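You operate a simulated robot arm through the tools that you are given. There is no shell and no other tool. Be economical: measure what you need, move in short steps, check, and stop when the job is done.

You are at the controls of a simulated two-armed robot. One attempt, no reset.

## Task
Put the yellow cord coil on the teal tray.

The check looks at the end state, three seconds after you hand in, the way a careful person would. Anything else that was tipped, shoved, dropped, spilled or broken makes it a failure.

## Robot
Two 7-joint arms with two-finger parallel grippers on one trunk, on a base that drives. Base frame: it is fixed to the floor where the robot stands at the start and does not move with it; the origin is under the middle of the robot, x ahead of it, y to its left, z up. Lengths are in m, angles in rad, forces in N, time in s.
The left shoulder is at the start at [0.07, 0.134, 1.151], the right one opposite. With the tool pointing down near the work surface each hand reaches from about 0.1 to 0.54 m from the robot's upright axis, wherever it stands, measured 20 degrees to its own side. Places, roughly: teal tray [-3.5, -3, 0.5]. Payload 1.57 kg a hand.
The tool frame of a hand sits at the grasp point between the pads (the TCP): z along the fingers, y along the line on which they close. The tips reach 0.03 m beyond it. The gripper opens to 0.08 m. The fingers are 0.017 m wide and 0.012 m thick; the gripper's body (0.04 by 0.082 m) begins 0.08 m behind the TCP.
Orientation is that of the tool frame in the base frame, as a unit quaternion [w, x, y, z]. With the fingers straight down and closing along the base's y, the tool's x points along the base's -x, its y along +y and its z along -z.

## Interface
- The arms move only by the tool servo_tool. It takes "left_deltas", "right_deltas" or both (then of equal length, played together; a hand with none holds still); each is a list that holds one entry, the list of rows, each a list of 6 numbers: the shift along the tool's x, y, z in mm, then the turn, a rotation vector about the tool's x, y, z in rad. In form: [[[x, y, z, rx, ry, rz], ...]]. A call has 1 to 8 rows; each row is the pose to reach, as a shift and turn from the pose commanded when the call began, along the tool's axes at that moment. "left_fingers" and "right_fingers" are, for a hand that has rows, the finger opening in mm, from 0 to 80, set as the call begins (left out, the last holds). A row lasts 0.2 s, in which the tool goes at most 0.05 m and 0.15 rad; a call with a longer step from one row to the next is refused whole, and so is a gripper value outside its range. Where a pose cannot be reached the arm comes as near as it can. A force on the tool above 40 N (or 10 N above the force at the start of the call, whichever is more), or a blocked arm, ends the call early, and 0.2 s more pass. The fingers move at their own pace (about 0.153 m/s each) and stop on an object; they squeeze with about 35 N. The grip force told is the motor's: it shows also when the fingers shut on nothing. Time passes only in rows, and 0.2 s behind the last, so rows that repeat a pose let the fingers close. It gives the time, the measured TCP pose, the force on the tool (base axes), the opening and the grip force at its end, in the units of the frame above (readings bear some noise).
- Cameras (640 x 400 px; columns grow to the right, rows downward): "scene" is now at [0.137, 0.0057, 1.3721]; the picture's right is [0.08, -1.00, 0.00], its down [-0.64, -0.05, -0.77] and it looks along [0.77, 0.06, -0.64] (base axes); focal length 273 px, centre (320, 200). "left" rides on the left gripper at [-0.032, 0, -0.078] in its tool frame; the picture's right is [0.00, -1.00, 0.00], its down [0.97, 0.00, -0.24] and it looks along [0.24, 0.00, 0.97] (tool axes); focal length 218 px, centre (320, 200). "right" rides on the right gripper at [-0.032, 0, -0.078] in its tool frame; the picture's right is [0.00, -1.00, 0.00], its down [0.97, 0.00, -0.24] and it looks along [0.24, 0.00, 0.97] (tool axes); focal length 218 px, centre (320, 200). There is no depth. A picture from a camera that has moved, and an enlarged one, comes with that camera's place and axes in the base frame and with its lens.
- capture(camera): a new picture of that camera. No time passes.
- lift_body(by): slides the trunk up (or, below 0, down) by that many m; the arms and the scene camera ride with it, the base frame stays. It gives what a move gives, with no picture.
- steer(legs): drives the robot by 1 to 6 legs, each [ahead, left, turn to the left] in m, m and rad, along the robot's own axes; the way and the turn of a leg run together, so that a leg with both is an arc; at most 1.5 m and 3.142 rad a leg. The arms and the cameras ride along, it lands a little off, and it stops where it bumps. It gives what a move gives.
- head_to(pan, tilt): turns the head with the scene camera to pan (to the left, within 1.501 rad either way) and tilt (down, from -0.506 to 1.204), counted from straight ahead of the robot. It gives what a move gives.
- close_up(camera, box): a new picture of the part [left, top, right, bottom] of that camera's present view, enlarged. No time passes.
- close_job(): hands the job in; it is judged then, once.

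Work in short steps. Places have to be worked out from the pictures, the camera data and where the tool is seen: move nearer, look again, correct. Check each grasp and each placing, and mend what went wrong. You have 120 turns and 88 pictures in all, those below and enlarged ones among them. Open the grippers and draw the arms clear of the work before you hand the job in, unless the task says otherwise; then end with one line.

The tools are called after ">>>" by a JSON object that holds its "fn" and its "kwargs". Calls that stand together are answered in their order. servo_tool: Moves the arms, as the interface text tells. Its arguments: {"type":"object","properties":{"left_deltas":{"type":"array","items":{"type":"array","items":{"type":"array","items":{"type":"number"}}}},"left_fingers":{"type":"number"},"right_deltas":{"type":"array","items":{"type":"array","items":{"type":"array","items":{"type":"number"}}}},"right_fingers":{"type":"number"}},"required":[]} The other tools are called the same way: lift_body (by) slides the trunk up or down; steer (legs) drives the base; head_to (pan, tilt) turns the head that bears the scene camera; capture (camera) takes a picture; close_up (camera, box) takes an enlarged picture of a part of a camera's view; close_job () hands the job in.

At the start:

```text
clock: 0.0
left_tool_pos: [0.4864, 0.1978, 1.1204]
left_orientation: [-0.001, 0.0, 1.0, 0.0]
left_wrist_force: [-0.1, 1.0, 0.0]
left_width: 0.08
left_finger_force: 0.1
right_tool_pos: [0.3704, -0.1249, 1.2071]
right_orientation: [0.0, 0.0, 1.0, 0.0]
right_wrist_force: [0.3, -1.1, 1.0]
right_width: 0.0798
right_finger_force: 0.1
trunk travel left (down, up): [-0.725, 0.215]
robot x, y, heading: [-0.0034, 0.0025, 0.002]
head pan, tilt: [0.075, 0.695]
```

scene: 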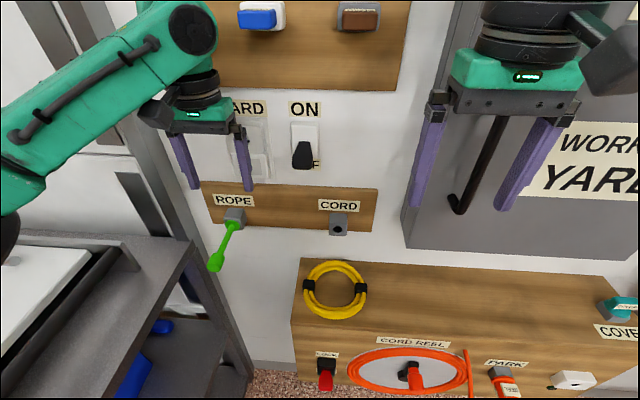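
right: 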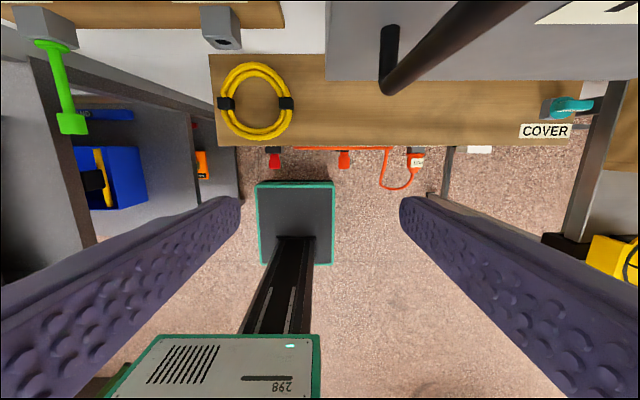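
left: 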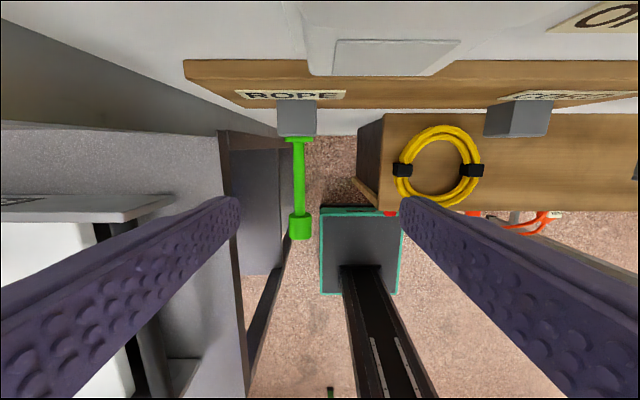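

I judge the coil to be at about [0.487, 0, 0.82], from all three views. I'll take a closer look at it first.

>>> {"fn": "close_up", "kwargs": {"camera": "scene", "box": [240, 180, 440, 380]}}

>>> {"fn": "close_up", "kwargs": {"camera": "right", "box": [180, 0, 420, 150]}}

```text
2.00 times, centred on (340, 280) of scene
camera zoom: at [0.137, 0.0057, 1.3721], right [0.08, -1.0, 0.0], down [-0.64, -0.05, -0.77], along [0.77, 0.06, -0.64], focal length 546 px, centre (280, 40)
```

zoom: 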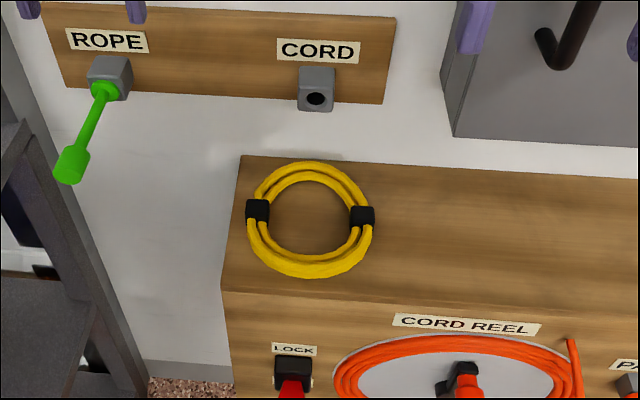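

```text
2.67 times, centred on (300, 75) of right
camera zoom: at [0.4012, -0.1241, 1.2842], right [0.0, -1.0, 0.0], down [-0.97, 0.0, 0.24], along [-0.24, 0.0, -0.97], focal length 582 px, centre (373, 533)
```

zoom: 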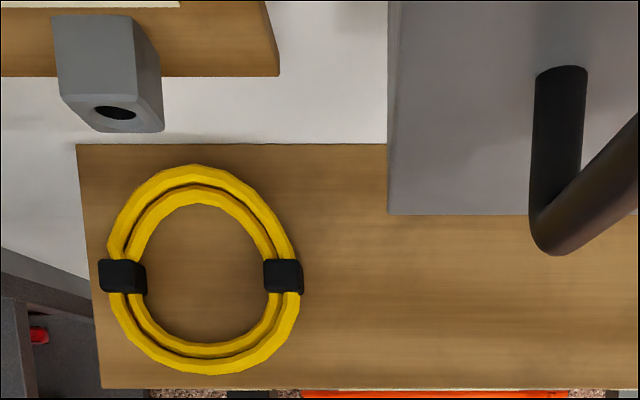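

The coil is a flat ring with its near rim at about x=0.427 on a shelf at about z=0.81. Before moving I'll look left and right to learn the surroundings and the driving route.

>>> {"fn": "head_to", "kwargs": {"pan": -1.4, "tilt": 0.4}}

>>> {"fn": "capture", "kwargs": {"camera": "scene"}}

>>> {"fn": "head_to", "kwargs": {"pan": 1.4, "tilt": 0.5}}

>>> {"fn": "capture", "kwargs": {"camera": "scene"}}

```text
clock: 1.6
left_tool_pos: [0.4861, 0.196, 1.1194]
left_orientation: [0.0, -0.001, 1.0, 0.001]
left_wrist_force: [0.3, 0.8, 1.2]
left_width: 0.0801
left_finger_force: 0.0
right_tool_pos: [0.369, -0.1246, 1.2054]
right_orientation: [0.0, 0.001, 1.0, 0.0]
right_wrist_force: [0.1, 0.4, -0.5]
right_width: 0.08
right_finger_force: 0.1
trunk travel left (down, up): [-0.725, 0.215]
robot x, y, heading: [0.0005, -0.0022, 0.005]
head pan, tilt: [-1.4, 0.4]
```

```text
82 pictures are left
camera scene: at [0.0679, -0.092, 1.3985], right [-0.99, -0.17, 0.0], down [-0.07, 0.38, -0.92], along [0.16, -0.91, -0.39], focal length 273 px, centre (320, 200)
```

scene: 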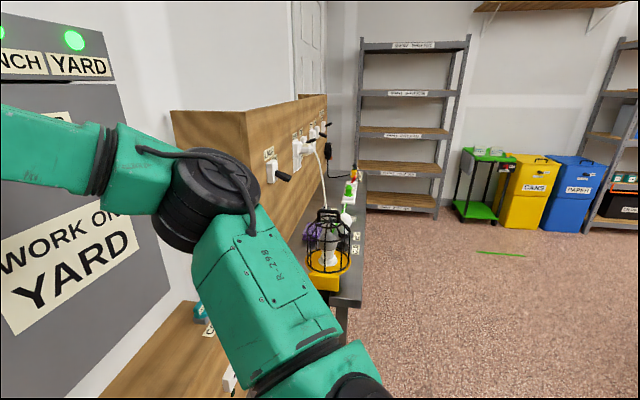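

```text
clock: 4.0
left_tool_pos: [0.4868, 0.1968, 1.1218]
left_orientation: [0.0, -0.001, 1.0, 0.0]
left_wrist_force: [-0.6, -0.2, 0.3]
left_width: 0.08
left_finger_force: 0.1
right_tool_pos: [0.3683, -0.1249, 1.2057]
right_orientation: [0.0, -0.001, 1.0, 0.0]
right_wrist_force: [-0.6, -1.0, 0.0]
right_width: 0.0801
right_finger_force: 0.0
trunk travel left (down, up): [-0.725, 0.215]
robot x, y, heading: [0.0015, 0.0003, -0.002]
head pan, tilt: [1.4, 0.499]
```

```text
81 pictures are left
camera scene: at [0.0676, 0.089, 1.3894], right [0.99, -0.17, 0.0], down [-0.08, -0.47, -0.88], along [0.15, 0.87, -0.48], focal length 273 px, centre (320, 200)
```

scene: 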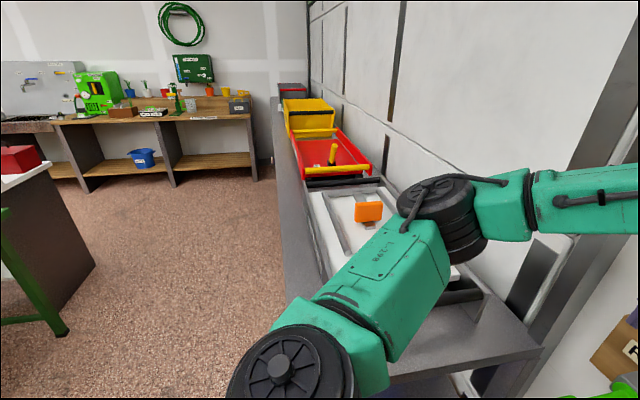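

I'll use the left hand. It goes back from the wall first, then to the middle, clear of the green lever, while the right hand retreats from the black handle.

>>> {"fn": "servo_tool", "kwargs": {"left_deltas": [[[40, 0, 0, 0, 0, 0], [70, 0, 0, 0, 0, 0], [70, -40, 0, 0, 0, 0.15], [70, -80, 0, 0, 0, 0.3], [70, -120, 0, 0, 0, 0.45], [70, -160, 0, 0, 0, 0.6], [70, -195, 0, 0, 0, 0.75], [70, -197, 0, 0, 0, 0.9]]], "right_deltas": [[[40, -10, 0, 0, 0, 0], [80, -20, 0, 0, 0, 0], [110, -30, 0, 0, 0, 0], [110, -50, 0, 0, 0, 0], [110, -50, 0, 0, 0, 0], [110, -50, 0, 0, 0, 0], [110, -50, 0, 0, 0, 0], [110, -50, 0, 0, 0, 0]]], "left_fingers": 60}}

>>> {"fn": "head_to", "kwargs": {"pan": 0.075, "tilt": 0.695}}

>>> {"fn": "capture", "kwargs": {"camera": "scene"}}

```text
clock: 5.8
left_tool_pos: [0.4184, 0.002, 1.1194]
left_orientation: [0.001, 0.435, 0.9, 0.0]
left_wrist_force: [-0.2, 0.7, 0.3]
left_width: 0.06
left_finger_force: 0.1
right_tool_pos: [0.2614, -0.173, 1.2082]
right_orientation: [0.0, 0.0, 1.0, -0.001]
right_wrist_force: [0.7, 0.2, 0.2]
right_width: 0.0801
right_finger_force: 0.0
trunk travel left (down, up): [-0.725, 0.215]
robot x, y, heading: [-0.0002, 0.0003, 0.001]
head pan, tilt: [1.4, 0.499]
```

```text
clock: 7.3
left_tool_pos: [0.4184, 0.0008, 1.1194]
left_orientation: [0.0, 0.434, 0.901, 0.0]
left_wrist_force: [0.1, 0.3, 0.4]
left_width: 0.06
left_finger_force: 0.1
right_tool_pos: [0.2604, -0.1724, 1.2082]
right_orientation: [0.0, -0.001, 1.0, 0.001]
right_wrist_force: [1.0, 0.8, 0.0]
right_width: 0.08
right_finger_force: 0.1
trunk travel left (down, up): [-0.725, 0.215]
robot x, y, heading: [-0.002, -0.0014, 0.001]
head pan, tilt: [0.075, 0.695]
```

```text
80 pictures are left
camera scene: at [0.1369, 0.0056, 1.3721], right [0.08, -1.0, 0.0], down [-0.64, -0.05, -0.77], along [0.77, 0.06, -0.64], focal length 273 px, centre (320, 200)
```

scene: 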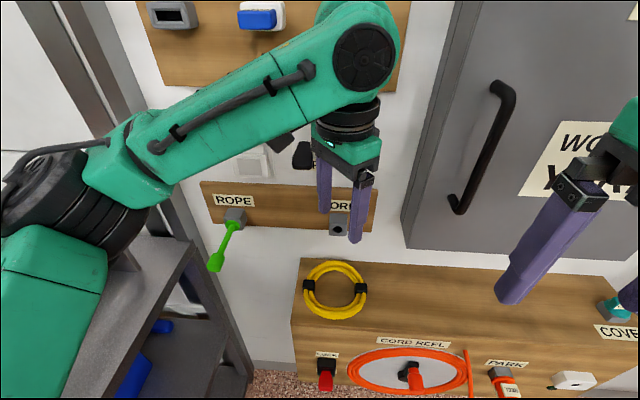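

The hand is clear of everything. I'll finish the 90° turn and come down partway, then look from the wrist camera.

>>> {"fn": "servo_tool", "kwargs": {"left_deltas": [[[0, 0, 25, 0, 0, 0.14], [0, 0, 50, 0, 0, 0.28], [0, 0, 75, 0, 0, 0.42], [0, 0, 100, 0, 0, 0.56], [0, 0, 125, 0, 0, 0.67], [0, 0, 150, 0, 0, 0.67]]]}}

>>> {"fn": "capture", "kwargs": {"camera": "left"}}

>>> {"fn": "capture", "kwargs": {"camera": "scene"}}

```text
clock: 8.7
left_tool_pos: [0.4172, -0.0004, 0.9713]
left_orientation: [0.0, 0.707, 0.707, 0.0]
left_wrist_force: [0.5, 0.0, 0.7]
left_width: 0.0599
left_finger_force: 0.1
right_tool_pos: [0.261, -0.172, 1.208]
right_orientation: [0.0, 0.0, 1.0, 0.0]
right_wrist_force: [-0.4, 0.1, 0.5]
right_width: 0.0801
right_finger_force: 0.1
trunk travel left (down, up): [-0.725, 0.215]
robot x, y, heading: [0.0012, 0.0006, -0.005]
head pan, tilt: [0.075, 0.695]
```

```text
79 pictures are left
camera left: at [0.4185, -0.0332, 1.0498], right [-1.0, 0.0, 0.0], down [0.0, 0.97, 0.24], along [0.0, 0.24, -0.97], focal length 218 px, centre (320, 200)
```

left: 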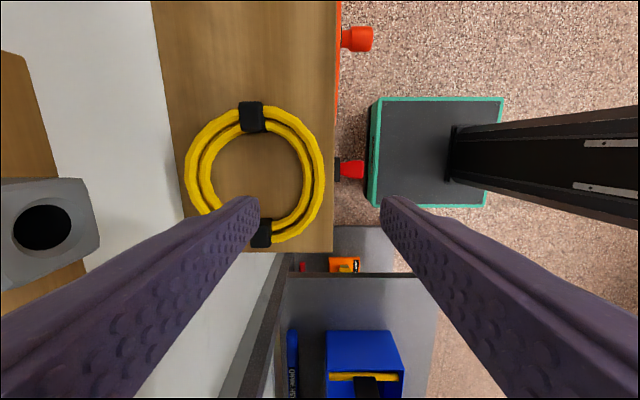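

```text
78 pictures are left
camera scene: at [0.1372, 0.0057, 1.3721], right [0.07, -1.0, 0.0], down [-0.64, -0.05, -0.77], along [0.77, 0.06, -0.64], focal length 273 px, centre (320, 200)
```

scene: 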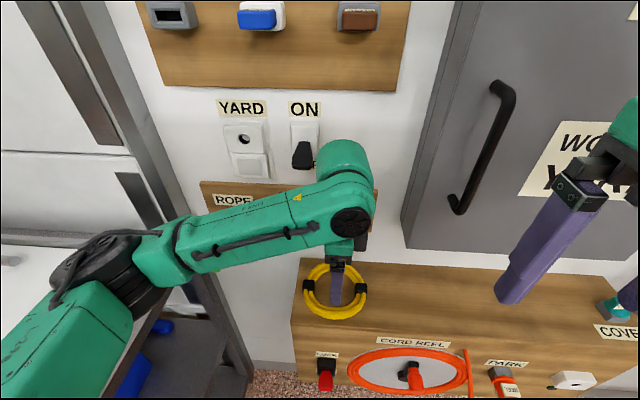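

The left elbow and forearm sit close to the green lever, so going lower here is risky. I'll back off and shift the base right, so the left arm reaches straight ahead with its elbow clear of the lever.

>>> {"fn": "steer", "kwargs": {"legs": [[-0.13, 0, 0], [0, -0.18, 0]]}}

>>> {"fn": "capture", "kwargs": {"camera": "scene"}}

```text
clock: 11.1
left_tool_pos: [0.2863, -0.18, 0.9707]
left_orientation: [0.001, 0.707, 0.707, 0.0]
left_wrist_force: [0.2, -0.3, 0.2]
left_width: 0.0601
left_finger_force: 0.1
right_tool_pos: [0.129, -0.3511, 1.2085]
right_orientation: [0.0, 0.001, 1.0, -0.001]
right_wrist_force: [-0.4, -0.9, 0.1]
right_width: 0.0799
right_finger_force: 0.1
trunk travel left (down, up): [-0.725, 0.215]
robot x, y, heading: [-0.1338, -0.1806, -0.004]
head pan, tilt: [0.075, 0.695]
```

```text
77 pictures are left
camera scene: at [0.0062, -0.1728, 1.3721], right [0.08, -1.0, 0.0], down [-0.64, -0.05, -0.77], along [0.77, 0.06, -0.64], focal length 273 px, centre (320, 200)
```

scene: 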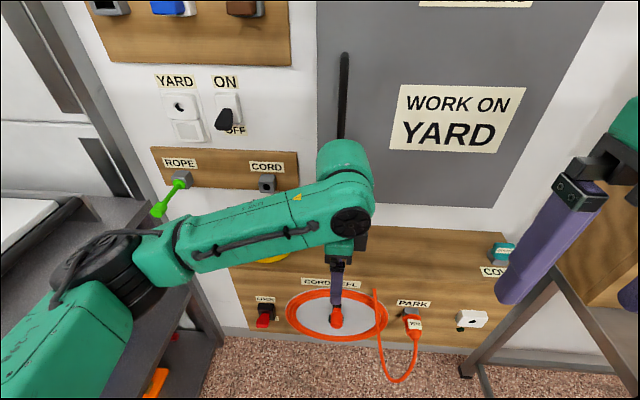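

Now I'll move the hand left to the coil's line while still back from the shelf, then look.

>>> {"fn": "servo_tool", "kwargs": {"left_deltas": [[[45, 0, 0, 0, 0, 0], [90, 10, 0, 0, 0, 0], [135, 20, 0, 0, 0, 0], [180, 40, 0, 0, 0, 0], [180, 60, 0, 0, 0, 0]]]}}

>>> {"fn": "steer", "kwargs": {"legs": [[0.06, 0, 0]]}}

>>> {"fn": "capture", "kwargs": {"camera": "scene"}}

>>> {"fn": "capture", "kwargs": {"camera": "left"}}

```text
clock: 12.3
left_tool_pos: [0.3457, -0.0027, 0.9713]
left_orientation: [-0.001, 0.706, 0.708, -0.001]
left_wrist_force: [-0.1, 0.0, 0.3]
left_width: 0.06
left_finger_force: 0.1
right_tool_pos: [0.1318, -0.3547, 1.207]
right_orientation: [-0.001, -0.001, 1.0, 0.0]
right_wrist_force: [0.4, -0.9, 0.4]
right_width: 0.0797
right_finger_force: 0.0
trunk travel left (down, up): [-0.725, 0.215]
robot x, y, heading: [-0.1325, -0.1811, -0.003]
head pan, tilt: [0.075, 0.695]
```

```text
clock: 13.3
left_tool_pos: [0.4006, -0.0026, 0.9725]
left_orientation: [0.001, 0.707, 0.707, 0.002]
left_wrist_force: [0.6, 1.4, 0.4]
left_width: 0.0595
left_finger_force: 0.0
right_tool_pos: [0.1835, -0.3543, 1.2083]
right_orientation: [0.001, 0.001, 1.0, 0.0]
right_wrist_force: [-0.1, 0.0, 0.5]
right_width: 0.0798
right_finger_force: 0.1
trunk travel left (down, up): [-0.725, 0.215]
robot x, y, heading: [-0.0694, -0.1767, -0.004]
head pan, tilt: [0.075, 0.695]
```

```text
76 pictures are left
camera scene: at [0.0603, -0.175, 1.3726], right [0.07, -1.0, 0.0], down [-0.64, -0.05, -0.77], along [0.77, 0.06, -0.64], focal length 273 px, centre (320, 200)
```

scene: 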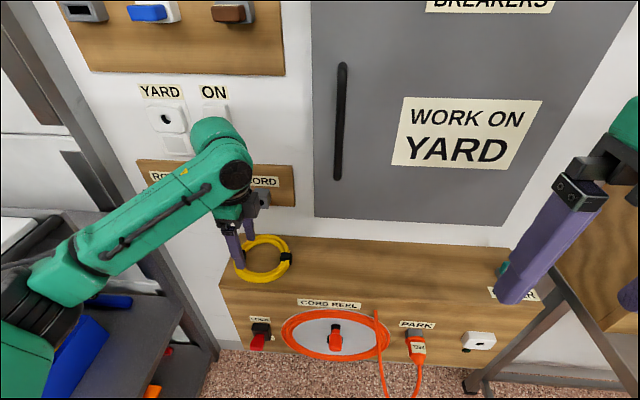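

```text
75 pictures are left
camera left: at [0.4016, -0.0346, 1.0511], right [-1.0, 0.0, 0.0], down [0.0, 0.97, 0.24], along [0.0, 0.24, -0.97], focal length 218 px, centre (320, 200)
```

left: 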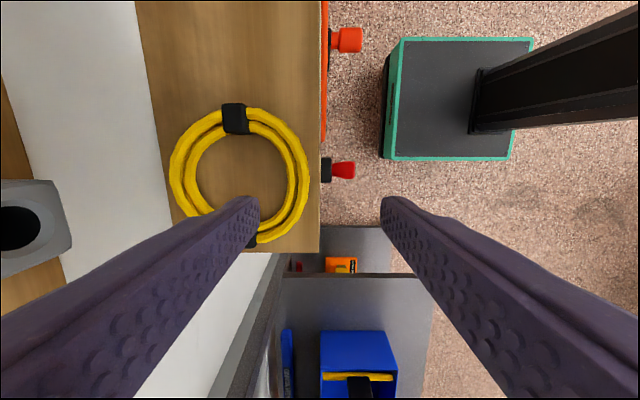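

The elbow is now well clear. The near band is centred at x≈0.426, so I line up over it and descend to just above the shelf.

>>> {"fn": "servo_tool", "kwargs": {"left_deltas": [[[0, 25, 0, 0, 0, 0], [0, 25, 40, 0, 0, 0], [0, 25, 75, 0, 0, 0], [0, 25, 100, 0, 0, 0], [0, 25, 112, 0, 0, 0]]]}}

>>> {"fn": "capture", "kwargs": {"camera": "left"}}

>>> {"fn": "close_up", "kwargs": {"camera": "scene", "box": [160, 150, 360, 350]}}

```text
clock: 14.5
left_tool_pos: [0.4296, -0.0036, 0.8595]
left_orientation: [-0.001, 0.706, 0.708, 0.0]
left_wrist_force: [-1.3, -0.4, -0.3]
left_width: 0.0598
left_finger_force: 0.1
right_tool_pos: [0.1883, -0.3531, 1.2079]
right_orientation: [0.0, 0.0, 1.0, 0.0]
right_wrist_force: [-0.6, 0.2, 0.3]
right_width: 0.0801
right_finger_force: 0.0
trunk travel left (down, up): [-0.725, 0.215]
robot x, y, heading: [-0.0702, -0.1799, -0.004]
head pan, tilt: [0.075, 0.695]
```

```text
74 pictures are left
camera left: at [0.4308, -0.0351, 0.9379], right [-1.0, 0.0, 0.0], down [0.0, 0.97, 0.24], along [0.0, 0.24, -0.97], focal length 218 px, centre (320, 200)
```

left: 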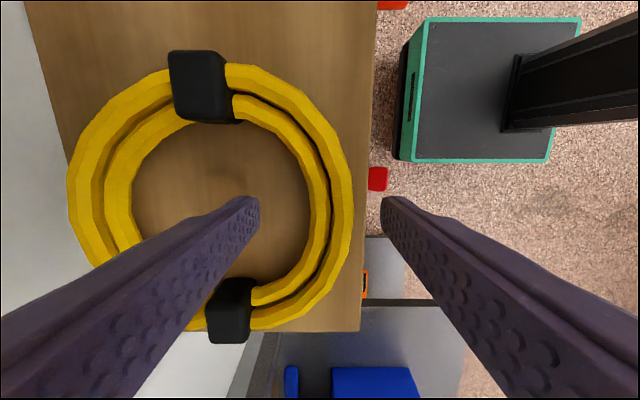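

```text
2.00 times, centred on (260, 250) of scene
camera zoom: at [0.0647, -0.1749, 1.3721], right [0.07, -1.0, 0.0], down [-0.64, -0.05, -0.77], along [0.77, 0.06, -0.64], focal length 546 px, centre (440, 100)
```

zoom: 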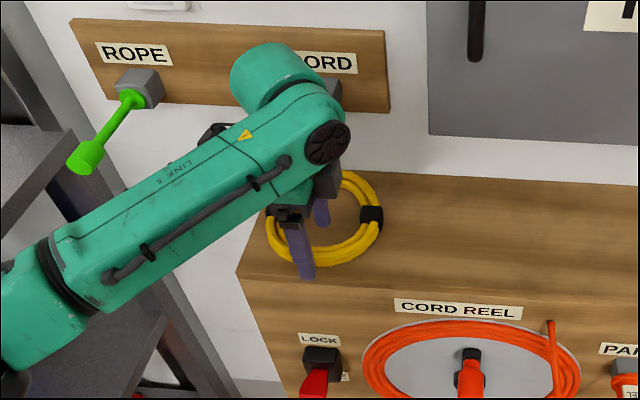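

Comparing the two heights, the shelf top is at about z=0.815 and the coil's middle at about 0.822. I shift 4 mm nearer and go down 11 mm so the tips straddle the band just above the shelf.

>>> {"fn": "servo_tool", "kwargs": {"left_deltas": [[[0, -4, 4, 0, 0, 0], [0, -4, 8, 0, 0, 0], [0, -4, 11, 0, 0, 0]]]}}

>>> {"fn": "capture", "kwargs": {"camera": "left"}}

```text
clock: 15.3
left_tool_pos: [0.4249, -0.0033, 0.8497]
left_orientation: [-0.001, 0.707, 0.707, 0.0]
left_wrist_force: [0.1, 0.0, -0.1]
left_width: 0.0602
left_finger_force: 0.1
right_tool_pos: [0.188, -0.3535, 1.2078]
right_orientation: [0.0, 0.001, 1.0, 0.0]
right_wrist_force: [1.0, 0.5, 0.2]
right_width: 0.0801
right_finger_force: 0.1
trunk travel left (down, up): [-0.725, 0.215]
robot x, y, heading: [-0.0724, -0.1848, 0.001]
head pan, tilt: [0.075, 0.695]
```

```text
72 pictures are left
camera left: at [0.426, -0.0346, 0.9266], right [-1.0, 0.0, 0.0], down [0.0, 0.97, 0.24], along [0.0, 0.24, -0.97], focal length 218 px, centre (320, 200)
```

left: 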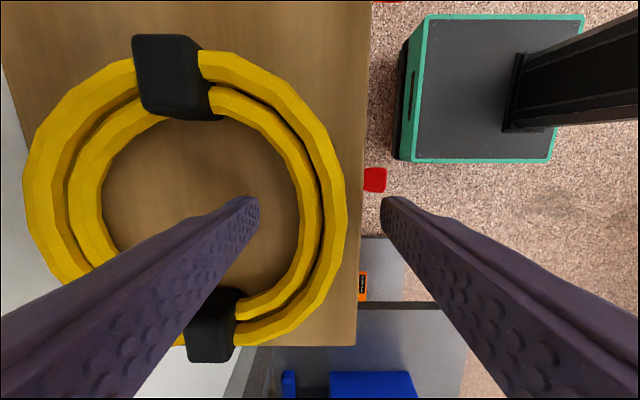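

No contact yet. I'll go 3 mm lower and close the fingers on the band.

>>> {"fn": "servo_tool", "kwargs": {"left_deltas": [[[0, 0, 2, 0, 0, 0], [0, 0, 3, 0, 0, 0], [0, 0, 3, 0, 0, 0]]]}}

>>> {"fn": "servo_tool", "kwargs": {"left_deltas": [[[0, 0, 0, 0, 0, 0], [0, 0, 0, 0, 0, 0], [0, 0, 0, 0, 0, 0], [0, 0, 0, 0, 0, 0]]], "left_fingers": 0}}

>>> {"fn": "capture", "kwargs": {"camera": "left"}}

```text
clock: 16.1
left_tool_pos: [0.4255, -0.0028, 0.8462]
left_orientation: [0.0, 0.706, 0.708, 0.0]
left_wrist_force: [0.2, -0.2, 0.0]
left_width: 0.0599
left_finger_force: 0.0
right_tool_pos: [0.1884, -0.353, 1.2074]
right_orientation: [0.001, 0.001, 1.0, 0.0]
right_wrist_force: [0.4, -0.1, -0.7]
right_width: 0.08
right_finger_force: 0.1
trunk travel left (down, up): [-0.725, 0.215]
robot x, y, heading: [-0.0736, -0.1796, -0.002]
head pan, tilt: [0.075, 0.695]
```

```text
clock: 17.1
left_tool_pos: [0.4254, -0.0024, 0.8453]
left_orientation: [0.0, 0.707, 0.707, 0.0]
left_wrist_force: [-0.5, -0.1, 0.2]
left_width: 0.024
left_finger_force: 34.6
right_tool_pos: [0.1881, -0.3536, 1.2077]
right_orientation: [0.0, 0.0, 1.0, 0.0]
right_wrist_force: [-0.2, 0.2, -0.1]
right_width: 0.08
right_finger_force: 0.0
trunk travel left (down, up): [-0.725, 0.215]
robot x, y, heading: [-0.0745, -0.1806, -0.001]
head pan, tilt: [0.075, 0.695]
```

```text
71 pictures are left
camera left: at [0.4263, -0.0349, 0.9238], right [-1.0, 0.0, 0.0], down [0.0, 0.97, 0.24], along [0.0, 0.24, -0.97], focal length 218 px, centre (320, 200)
```

left: 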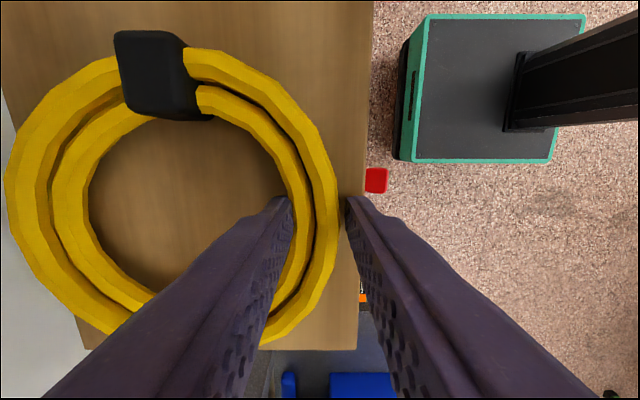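

The fingers hold the band at 24 mm with 34.6 N. I lift 50 mm, staying below the CORD block, and check.

>>> {"fn": "servo_tool", "kwargs": {"left_deltas": [[[0, 0, -10, 0, 0, 0], [0, 0, -20, 0, 0, 0], [0, 0, -30, 0, 0, 0], [0, 0, -40, 0, 0, 0], [0, 0, -50, 0, 0, 0]]]}}

>>> {"fn": "capture", "kwargs": {"camera": "left"}}

>>> {"fn": "capture", "kwargs": {"camera": "scene"}}

```text
clock: 18.3
left_tool_pos: [0.4245, -0.0019, 0.8947]
left_orientation: [0.0, 0.707, 0.707, 0.001]
left_wrist_force: [0.5, 0.2, -2.0]
left_width: 0.0238
left_finger_force: 34.5
right_tool_pos: [0.188, -0.3542, 1.2079]
right_orientation: [0.0, 0.001, 1.0, 0.0]
right_wrist_force: [0.6, -0.4, 0.2]
right_width: 0.0799
right_finger_force: 0.0
trunk travel left (down, up): [-0.725, 0.215]
robot x, y, heading: [-0.0717, -0.1812, 0.002]
head pan, tilt: [0.075, 0.695]
```

```text
70 pictures are left
camera left: at [0.4255, -0.0337, 0.9725], right [-1.0, 0.0, 0.0], down [0.0, 0.97, 0.24], along [0.0, 0.24, -0.97], focal length 218 px, centre (320, 200)
```

left: 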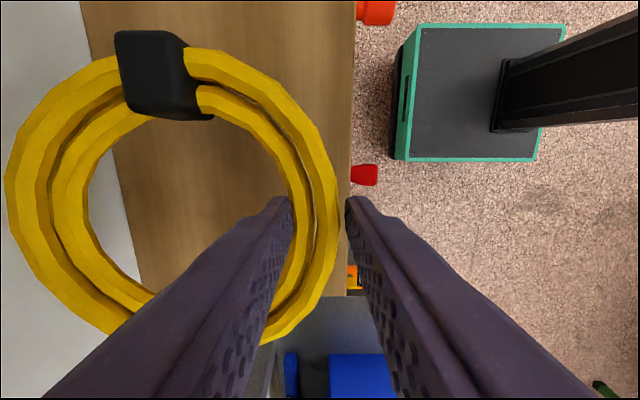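

```text
69 pictures are left
camera scene: at [0.065, -0.175, 1.3721], right [0.07, -1.0, 0.0], down [-0.64, -0.05, -0.77], along [0.77, 0.06, -0.64], focal length 273 px, centre (320, 200)
```

scene: 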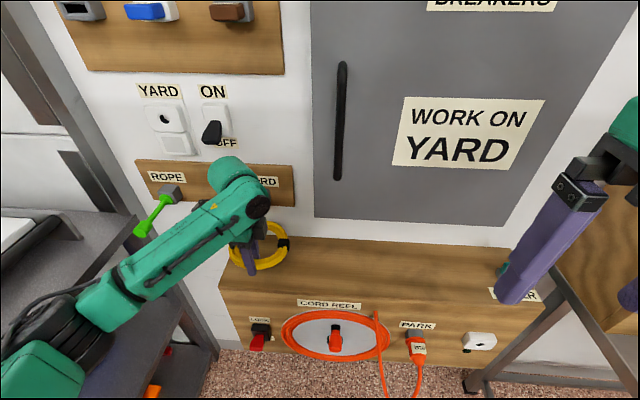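

The coil is held rigidly and level. I back the base away from the shelf, then look around for the tray.

>>> {"fn": "steer", "kwargs": {"legs": [[-0.4, 0, 0]]}}

>>> {"fn": "head_to", "kwargs": {"pan": -1.5, "tilt": 0.35}}

>>> {"fn": "capture", "kwargs": {"camera": "scene"}}

>>> {"fn": "head_to", "kwargs": {"pan": 1.5, "tilt": 0.35}}

>>> {"fn": "capture", "kwargs": {"camera": "scene"}}

```text
clock: 20.8
left_tool_pos: [0.0243, 0.0012, 0.8938]
left_orientation: [-0.001, 0.706, 0.708, 0.0]
left_wrist_force: [0.0, 0.2, -2.1]
left_width: 0.0236
left_finger_force: 34.8
right_tool_pos: [-0.211, -0.3518, 1.2076]
right_orientation: [0.0, -0.001, 1.0, -0.001]
right_wrist_force: [-0.7, -0.4, 0.1]
right_width: 0.0798
right_finger_force: 0.1
trunk travel left (down, up): [-0.725, 0.215]
robot x, y, heading: [-0.4736, -0.1806, 0.005]
head pan, tilt: [0.075, 0.695]
```

```text
clock: 22.4
left_tool_pos: [0.0237, -0.0009, 0.8948]
left_orientation: [0.0, 0.706, 0.709, 0.001]
left_wrist_force: [-0.5, 0.1, -1.2]
left_width: 0.0237
left_finger_force: 34.5
right_tool_pos: [-0.2105, -0.3526, 1.2083]
right_orientation: [-0.001, -0.001, 1.0, -0.001]
right_wrist_force: [0.5, 0.0, 0.2]
right_width: 0.08
right_finger_force: 0.1
trunk travel left (down, up): [-0.725, 0.215]
robot x, y, heading: [-0.4739, -0.1802, 0.003]
head pan, tilt: [-1.499, 0.351]
```

```text
68 pictures are left
camera scene: at [-0.413, -0.274, 1.403], right [-1.0, -0.07, 0.0], down [-0.03, 0.34, -0.94], along [0.07, -0.94, -0.34], focal length 273 px, centre (320, 200)
```

scene: 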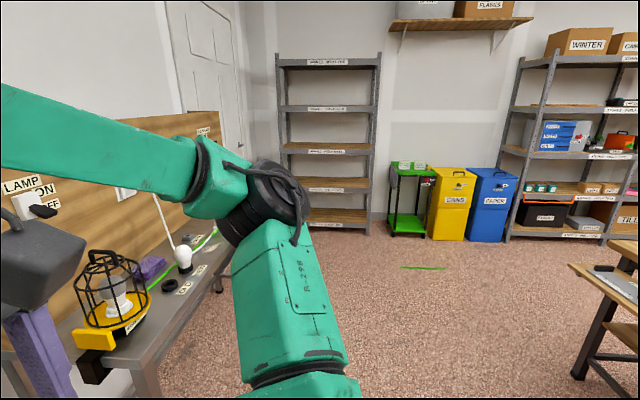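

```text
clock: 25.1
left_tool_pos: [0.0241, -0.0001, 0.8944]
left_orientation: [0.0, 0.706, 0.709, 0.0]
left_wrist_force: [0.3, 0.1, -1.5]
left_width: 0.0239
left_finger_force: 34.9
right_tool_pos: [-0.2115, -0.3519, 1.2086]
right_orientation: [0.0, 0.0, 1.0, 0.0]
right_wrist_force: [0.2, 0.2, 0.0]
right_width: 0.08
right_finger_force: 0.0
trunk travel left (down, up): [-0.725, 0.215]
robot x, y, heading: [-0.474, -0.1802, 0.001]
head pan, tilt: [1.499, 0.351]
```

```text
67 pictures are left
camera scene: at [-0.4134, -0.0883, 1.403], right [1.0, -0.07, 0.0], down [-0.02, -0.34, -0.94], along [0.07, 0.94, -0.34], focal length 273 px, centre (320, 200)
```

scene: 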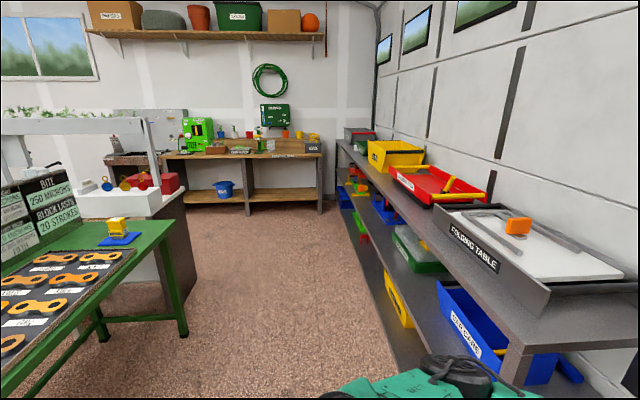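

There's open floor here. I turn right in place by about 1.5 rad to see the area toward the tray.

>>> {"fn": "steer", "kwargs": {"legs": [[0, 0, -1.57]]}}

>>> {"fn": "head_to", "kwargs": {"pan": -0.9, "tilt": 0.35}}

>>> {"fn": "capture", "kwargs": {"camera": "scene"}}

```text
clock: 29.2
left_tool_pos: [-0.2832, -0.673, 0.8947]
left_orientation: [0.0, 1.0, 0.01, 0.0]
left_wrist_force: [1.1, -0.6, -2.8]
left_width: 0.024
left_finger_force: 35.4
right_tool_pos: [-0.6393, -0.4433, 1.2083]
right_orientation: [0.0, 0.701, 0.713, 0.0]
right_wrist_force: [1.5, 0.0, -0.7]
right_width: 0.0802
right_finger_force: 0.1
trunk travel left (down, up): [-0.725, 0.215]
robot x, y, heading: [-0.4724, -0.1836, -1.551]
head pan, tilt: [1.499, 0.351]
```

```text
clock: 31.4
left_tool_pos: [-0.284, -0.6725, 0.8946]
left_orientation: [0.0, 1.0, 0.009, 0.0]
left_wrist_force: [0.0, 0.2, -2.4]
left_width: 0.0236
left_finger_force: 35.2
right_tool_pos: [-0.6402, -0.4447, 1.2083]
right_orientation: [0.0, 0.701, 0.713, 0.001]
right_wrist_force: [0.7, -0.3, 0.3]
right_width: 0.08
right_finger_force: 0.1
trunk travel left (down, up): [-0.725, 0.215]
robot x, y, heading: [-0.4689, -0.1799, -1.557]
head pan, tilt: [-0.901, 0.351]
```

```text
66 pictures are left
camera scene: at [-0.5415, -0.2911, 1.403], right [-0.63, 0.77, 0.0], down [0.27, 0.22, -0.94], along [-0.73, -0.6, -0.34], focal length 273 px, centre (320, 200)
```

scene: 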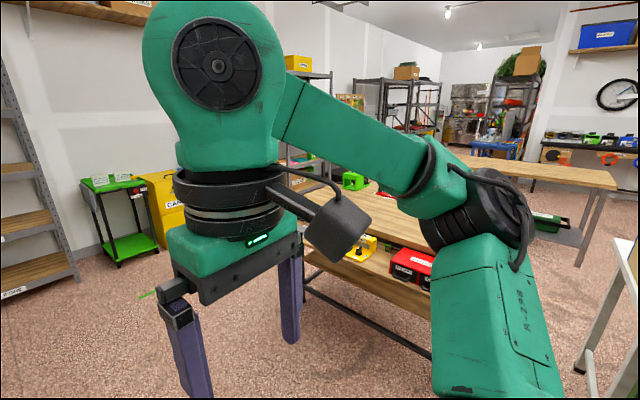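

The right arm blocks the view. I turn further to face the tray direction, so I can look between the arms.

>>> {"fn": "steer", "kwargs": {"legs": [[0, 0, -0.8]]}}

>>> {"fn": "head_to", "kwargs": {"pan": 0.0, "tilt": 0.3}}

>>> {"fn": "capture", "kwargs": {"camera": "scene"}}

```text
clock: 33.9
left_tool_pos: [-0.6899, -0.6618, 0.8938]
left_orientation: [0.0, 0.927, -0.376, 0.0]
left_wrist_force: [-0.5, -0.3, -1.8]
left_width: 0.024
left_finger_force: 34.9
right_tool_pos: [-0.7784, -0.2463, 1.2081]
right_orientation: [0.0, 0.921, 0.388, 0.001]
right_wrist_force: [-0.5, 0.7, -0.1]
right_width: 0.0798
right_finger_force: 0.1
trunk travel left (down, up): [-0.725, 0.215]
robot x, y, heading: [-0.4748, -0.18, -2.343]
head pan, tilt: [-0.901, 0.351]
```

```text
clock: 35.1
left_tool_pos: [-0.6898, -0.6613, 0.8947]
left_orientation: [0.001, 0.927, -0.375, 0.0]
left_wrist_force: [0.6, -0.3, -1.3]
left_width: 0.0238
left_finger_force: 35.5
right_tool_pos: [-0.7788, -0.2467, 1.2071]
right_orientation: [0.0, 0.921, 0.389, -0.001]
right_wrist_force: [0.5, -0.9, 0.3]
right_width: 0.0801
right_finger_force: 0.2
trunk travel left (down, up): [-0.725, 0.215]
robot x, y, heading: [-0.4741, -0.1797, -2.341]
head pan, tilt: [0.0, 0.3]
```

```text
65 pictures are left
camera scene: at [-0.5711, -0.2843, 1.4077], right [-0.71, 0.7, 0.0], down [0.21, 0.21, -0.96], along [-0.67, -0.68, -0.3], focal length 273 px, centre (320, 200)
```

scene: 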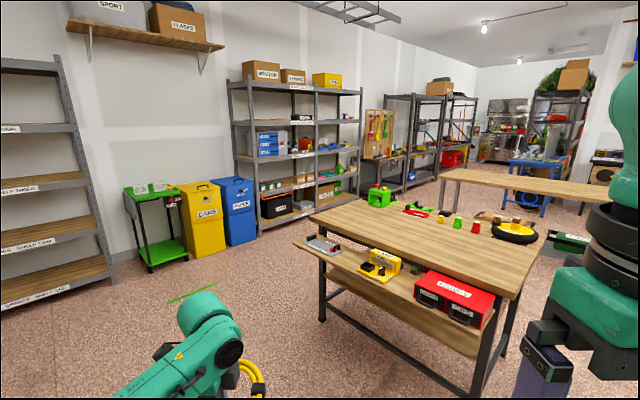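

The tray should project near pixel (332, 178), just beyond the workbench. I zoom in there.

>>> {"fn": "close_up", "kwargs": {"camera": "scene", "box": [240, 100, 440, 225]}}

```text
3.20 times, centred on (340, 162) of scene
camera zoom: at [-0.5711, -0.2843, 1.4077], right [-0.71, 0.7, 0.0], down [0.21, 0.21, -0.96], along [-0.67, -0.68, -0.3], focal length 874 px, centre (256, 320)
```

zoom: 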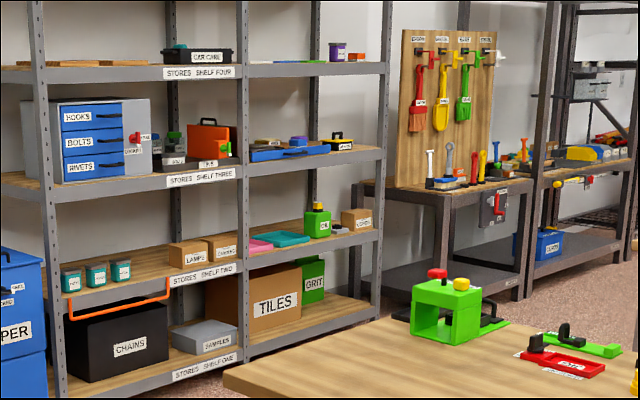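

The teal tray is on "STORES SHELF TWO", at about [-3.47, -3.0, 0.55], inside a shelf with about 0.35 m of headroom. I drive past the workbench's near side for a better look, keeping clear of the green strip on the floor near (-1.15, -2.4).

>>> {"fn": "steer", "kwargs": {"legs": [[0.75, 0.4, 0], [0.7, 0.35, 0], [0, 0, -0.37]]}}

>>> {"fn": "capture", "kwargs": {"camera": "scene"}}

```text
clock: 44.6
left_tool_pos: [-1.35, -2.1102, 0.8946]
left_orientation: [0.0, 0.841, -0.541, 0.0]
left_wrist_force: [0.1, -0.8, -1.9]
left_width: 0.0239
left_finger_force: 35.1
right_tool_pos: [-1.2789, -1.6908, 1.207]
right_orientation: [0.0, 0.978, 0.21, 0.0]
right_wrist_force: [-0.7, 0.3, 0.2]
right_width: 0.08
right_finger_force: 0.0
trunk travel left (down, up): [-0.725, 0.215]
robot x, y, heading: [-0.972, -1.742, -2.715]
head pan, tilt: [0.0, 0.3]
```

```text
63 pictures are left
camera scene: at [-1.1002, -1.8017, 1.4077], right [-0.41, 0.91, 0.0], down [0.27, 0.12, -0.96], along [-0.87, -0.39, -0.3], focal length 273 px, centre (320, 200)
```

scene: 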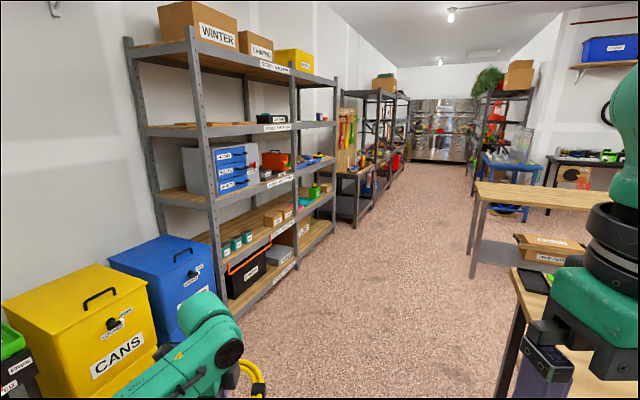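

The aisle is clear. I pull the left hand in by 0.15 m, then drive west along the middle of the aisle and turn to face the shelf.

>>> {"fn": "servo_tool", "kwargs": {"left_deltas": [[[0, -40, 0, 0, 0, 0], [0, -80, 0, 0, 0, 0], [0, -120, 0, 0, 0, 0], [0, -150, 0, 0, 0, 0]]]}}

>>> {"fn": "steer", "kwargs": {"legs": [[0.61, 0.11, 0], [0.83, -0.37, 0], [0.81, -0.37, 0], [0, 0, 1.144]]}}

>>> {"fn": "capture", "kwargs": {"camera": "scene"}}

```text
clock: 45.6
left_tool_pos: [-1.21, -2.0479, 0.8968]
left_orientation: [0.0, 0.841, -0.541, 0.001]
left_wrist_force: [-0.2, 0.4, -1.1]
left_width: 0.0237
left_finger_force: 34.9
right_tool_pos: [-1.279, -1.6912, 1.2095]
right_orientation: [0.0, 0.978, 0.211, -0.001]
right_wrist_force: [0.1, -0.3, 0.2]
right_width: 0.0798
right_finger_force: 0.0
trunk travel left (down, up): [-0.725, 0.215]
robot x, y, heading: [-0.9715, -1.7424, -2.722]
head pan, tilt: [0.0, 0.3]
```

```text
clock: 60.5
left_tool_pos: [-3.1126, -2.3868, 0.8965]
left_orientation: [0.0, 1.0, -0.027, 0.001]
left_wrist_force: [-0.2, -0.1, -1.9]
left_width: 0.0238
left_finger_force: 35.7
right_tool_pos: [-3.4594, -2.2811, 1.2087]
right_orientation: [0.0, 0.727, 0.686, -0.001]
right_wrist_force: [0.3, -0.1, -0.2]
right_width: 0.08
right_finger_force: 0.1
trunk travel left (down, up): [-0.725, 0.215]
robot x, y, heading: [-3.2696, -2.0356, -1.626]
head pan, tilt: [0.0, 0.3]
```

```text
62 pictures are left
camera scene: at [-3.2782, -2.1765, 1.4078], right [-1.0, 0.06, 0.0], down [0.02, 0.3, -0.96], along [-0.06, -0.95, -0.3], focal length 273 px, centre (320, 200)
```

scene: 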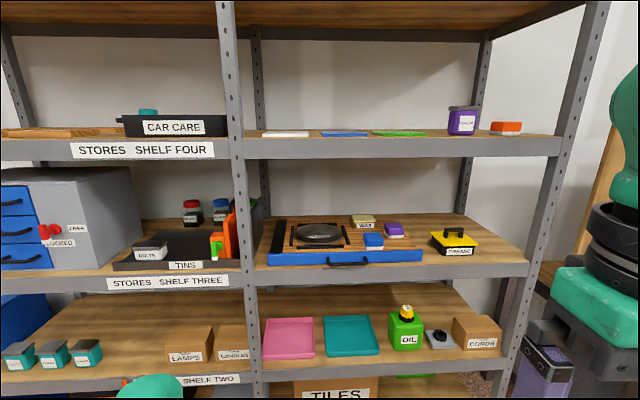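

The teal tray is on shelf two, centred at about [-3.46, -3.06], roughly 0.2 m square and close behind the shelf's front edge at y≈-2.92. Headroom is about 0.55 to 0.92. With the trunk lowered, the forearm stays level and the vertical hand (about 0.27 m tall) fits, so no regrasp is needed. I square up, strafe right and lower the trunk in the open aisle.

>>> {"fn": "steer", "kwargs": {"legs": [[0, 0, 0.055], [0, -0.37, 0]]}}

>>> {"fn": "lift_body", "kwargs": {"by": -0.22}}

>>> {"fn": "head_to", "kwargs": {"pan": 0.2, "tilt": 0.35}}

>>> {"fn": "capture", "kwargs": {"camera": "scene"}}

```text
clock: 63.3
left_tool_pos: [-3.4715, -2.3764, 0.8955]
left_orientation: [-0.001, 1.0, -0.004, -0.001]
left_wrist_force: [0.4, -0.2, -1.9]
left_width: 0.0238
left_finger_force: 34.9
right_tool_pos: [-3.8222, -2.287, 1.2086]
right_orientation: [0.0, 0.712, 0.703, 0.0]
right_wrist_force: [-0.2, -0.4, 0.4]
right_width: 0.0799
right_finger_force: 0.0
trunk travel left (down, up): [-0.725, 0.215]
robot x, y, heading: [-3.65, -2.0304, -1.582]
head pan, tilt: [0.0, 0.3]
```

```text
clock: 65.7
left_tool_pos: [-3.472, -2.3759, 0.6777]
left_orientation: [0.001, 1.0, -0.004, -0.001]
left_wrist_force: [-0.2, 0.3, -2.1]
left_width: 0.0238
left_finger_force: 34.9
right_tool_pos: [-3.823, -2.2875, 0.9881]
right_orientation: [0.0, 0.711, 0.703, 0.0]
right_wrist_force: [-0.5, 0.4, 0.0]
right_width: 0.0799
right_finger_force: 0.0
trunk travel left (down, up): [-0.505, 0.435]
robot x, y, heading: [-3.6448, -2.0312, -1.585]
head pan, tilt: [0.0, 0.3]
```

```text
clock: 66.4
left_tool_pos: [-3.473, -2.3764, 0.6765]
left_orientation: [-0.001, 1.0, -0.004, 0.0]
left_wrist_force: [-0.3, -1.0, -1.9]
left_width: 0.0238
left_finger_force: 35.0
right_tool_pos: [-3.8227, -2.2871, 0.9887]
right_orientation: [-0.001, 0.711, 0.703, -0.001]
right_wrist_force: [-0.4, 0.0, 0.0]
right_width: 0.0797
right_finger_force: 0.0
trunk travel left (down, up): [-0.505, 0.435]
robot x, y, heading: [-3.6507, -2.0305, -1.583]
head pan, tilt: [0.201, 0.351]
```

```text
61 pictures are left
camera scene: at [-3.6296, -2.1719, 1.183], right [-0.98, -0.19, 0.0], down [-0.06, 0.34, -0.94], along [0.18, -0.92, -0.34], focal length 273 px, centre (320, 200)
```

scene: 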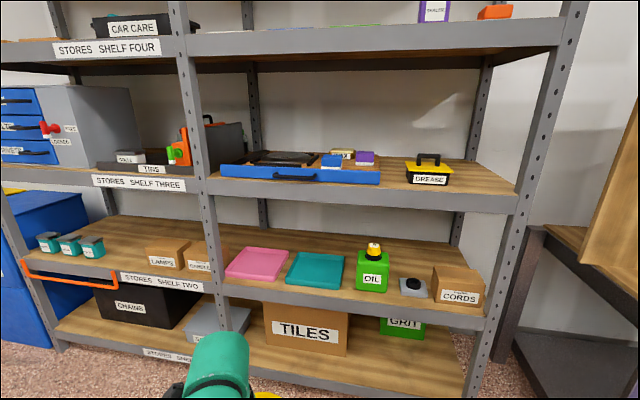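

I need the shelf opening height more precisely, since the wrist head tops out about 0.25 m above the TCP. I lower the trunk here in the open aisle and look in level.

>>> {"fn": "lift_body", "kwargs": {"by": -0.28}}

>>> {"fn": "head_to", "kwargs": {"pan": 0.0, "tilt": 0.0}}

>>> {"fn": "capture", "kwargs": {"camera": "scene"}}

```text
clock: 69.2
left_tool_pos: [-3.4727, -2.3782, 0.3972]
left_orientation: [0.001, 1.0, -0.004, 0.0]
left_wrist_force: [0.3, 0.1, -2.5]
left_width: 0.0239
left_finger_force: 34.7
right_tool_pos: [-3.8239, -2.2876, 0.7076]
right_orientation: [0.0, 0.711, 0.703, 0.0]
right_wrist_force: [0.8, 0.4, 0.6]
right_width: 0.08
right_finger_force: 0.1
trunk travel left (down, up): [-0.225, 0.715]
robot x, y, heading: [-3.6471, -2.0276, -1.582]
head pan, tilt: [0.201, 0.351]
```

```text
clock: 70.0
left_tool_pos: [-3.4718, -2.378, 0.397]
left_orientation: [-0.001, 1.0, -0.005, 0.0]
left_wrist_force: [0.8, 0.4, -2.0]
left_width: 0.0238
left_finger_force: 34.7
right_tool_pos: [-3.825, -2.2874, 0.7083]
right_orientation: [0.001, 0.712, 0.702, 0.001]
right_wrist_force: [-0.6, 0.2, -0.1]
right_width: 0.0798
right_finger_force: 0.1
trunk travel left (down, up): [-0.225, 0.715]
robot x, y, heading: [-3.6469, -2.0288, -1.58]
head pan, tilt: [0.0, 0.0]
```

```text
60 pictures are left
camera scene: at [-3.648, -2.1703, 0.9354], right [-1.0, 0.01, 0.0], down [0.0, 0.0, -1.0], along [-0.01, -1.0, 0.0], focal length 273 px, centre (320, 200)
```

scene: 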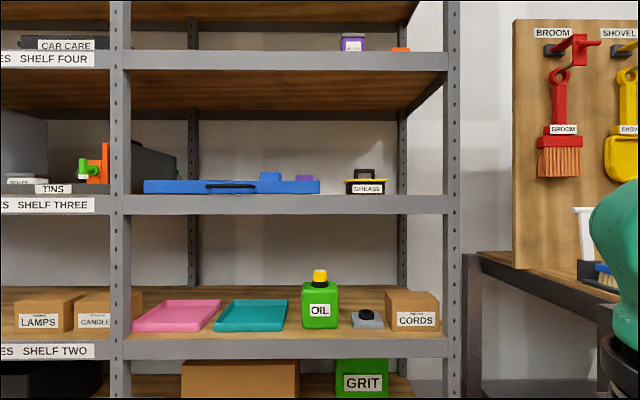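

Looking level, shelf three's rail is at rows 195–215 and shelf two's at 338–360. I raise the trunk 0.22 and look level again to get the distance from the vertical baseline.

>>> {"fn": "close_up", "kwargs": {"camera": "scene", "box": [120, 180, 360, 380]}}

>>> {"fn": "lift_body", "kwargs": {"by": 0.22}}

>>> {"fn": "close_up", "kwargs": {"camera": "scene", "box": [120, 200, 360, 400]}}

```text
2.00 times, centred on (240, 280) of scene
camera zoom: at [-3.648, -2.1703, 0.9354], right [-1.0, 0.01, 0.0], down [0.0, 0.0, -1.0], along [-0.01, -1.0, 0.0], focal length 546 px, centre (480, 40)
```

zoom: 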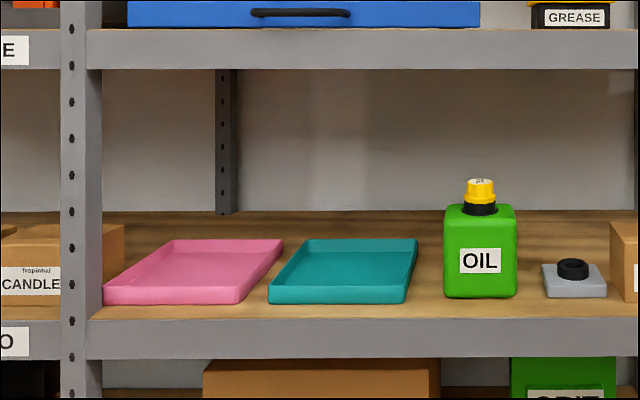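

```text
clock: 72.4
left_tool_pos: [-3.4722, -2.3771, 0.6155]
left_orientation: [0.0, 1.0, -0.004, 0.0]
left_wrist_force: [-0.8, -0.3, -2.2]
left_width: 0.0237
left_finger_force: 34.9
right_tool_pos: [-3.8241, -2.2885, 0.9279]
right_orientation: [0.0, 0.711, 0.703, -0.001]
right_wrist_force: [0.3, 0.4, 0.3]
right_width: 0.0802
right_finger_force: 0.1
trunk travel left (down, up): [-0.445, 0.495]
robot x, y, heading: [-3.6493, -2.0283, -1.586]
head pan, tilt: [0.0, 0.0]
```

```text
2.00 times, centred on (240, 300) of scene
camera zoom: at [-3.6481, -2.1705, 1.1554], right [-1.0, 0.01, 0.0], down [0.0, 0.0, -1.0], along [-0.01, -1.0, 0.0], focal length 546 px, centre (480, 0)
```

zoom: 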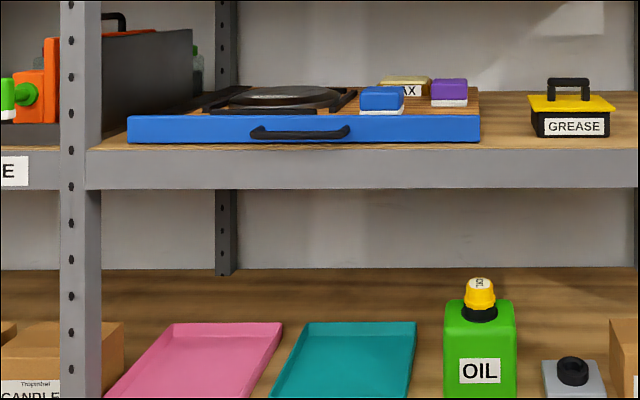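

The geometry is now precise. The shelf front is at y=-2.923, the opening runs from z=0.551 to 0.895, and the tray is centred at [-3.446, -3.068] with its rim at 0.571. At TCP z≈0.615 the coil clears the rim by about 1.5 cm and the head top is at about 0.86–0.875, so it fits. I extend the arm and line up in x, then check the arm's shape.

>>> {"fn": "servo_tool", "kwargs": {"left_deltas": [[[6, 40, 0, 0, 0, 0], [12, 80, 0, 0, 0, 0], [20, 120, 0, 0, 0, 0], [26, 150, 0, 0, 0, 0]]]}}

>>> {"fn": "head_to", "kwargs": {"pan": 0.4, "tilt": 0.7}}

>>> {"fn": "capture", "kwargs": {"camera": "scene"}}

>>> {"fn": "capture", "kwargs": {"camera": "left"}}

```text
clock: 73.4
left_tool_pos: [-3.4459, -2.5262, 0.6155]
left_orientation: [-0.001, 1.0, -0.006, 0.0]
left_wrist_force: [-0.2, 0.0, -1.7]
left_width: 0.0237
left_finger_force: 34.9
right_tool_pos: [-3.8245, -2.2876, 0.9271]
right_orientation: [0.0, 0.712, 0.703, 0.0]
right_wrist_force: [-0.6, 0.9, -0.3]
right_width: 0.0798
right_finger_force: 0.0
trunk travel left (down, up): [-0.445, 0.495]
robot x, y, heading: [-3.654, -2.0274, -1.584]
head pan, tilt: [0.0, 0.0]
```

```text
clock: 74.5
left_tool_pos: [-3.4464, -2.5271, 0.6163]
left_orientation: [-0.001, 1.0, -0.004, 0.0]
left_wrist_force: [-0.6, -0.5, -2.1]
left_width: 0.0238
left_finger_force: 34.6
right_tool_pos: [-3.8243, -2.2874, 0.9279]
right_orientation: [0.0, 0.711, 0.703, -0.001]
right_wrist_force: [0.3, 0.2, -0.2]
right_width: 0.0798
right_finger_force: 0.1
trunk travel left (down, up): [-0.445, 0.495]
robot x, y, heading: [-3.6492, -2.0289, -1.586]
head pan, tilt: [0.4, 0.7]
```

```text
57 pictures are left
camera scene: at [-3.6149, -2.1592, 1.0917], right [-0.93, -0.38, 0.0], down [-0.24, 0.6, -0.77], along [0.29, -0.71, -0.64], focal length 273 px, centre (320, 200)
```

scene: 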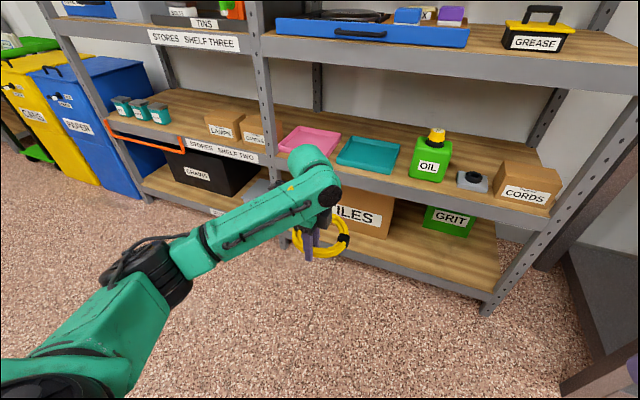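

```text
56 pictures are left
camera left: at [-3.4773, -2.527, 0.6937], right [0.01, 1.0, 0.0], down [0.97, -0.01, 0.24], along [0.24, 0.0, -0.97], focal length 218 px, centre (320, 200)
```

left: 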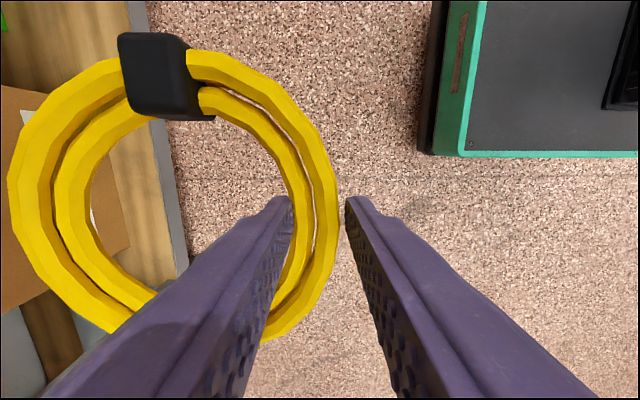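

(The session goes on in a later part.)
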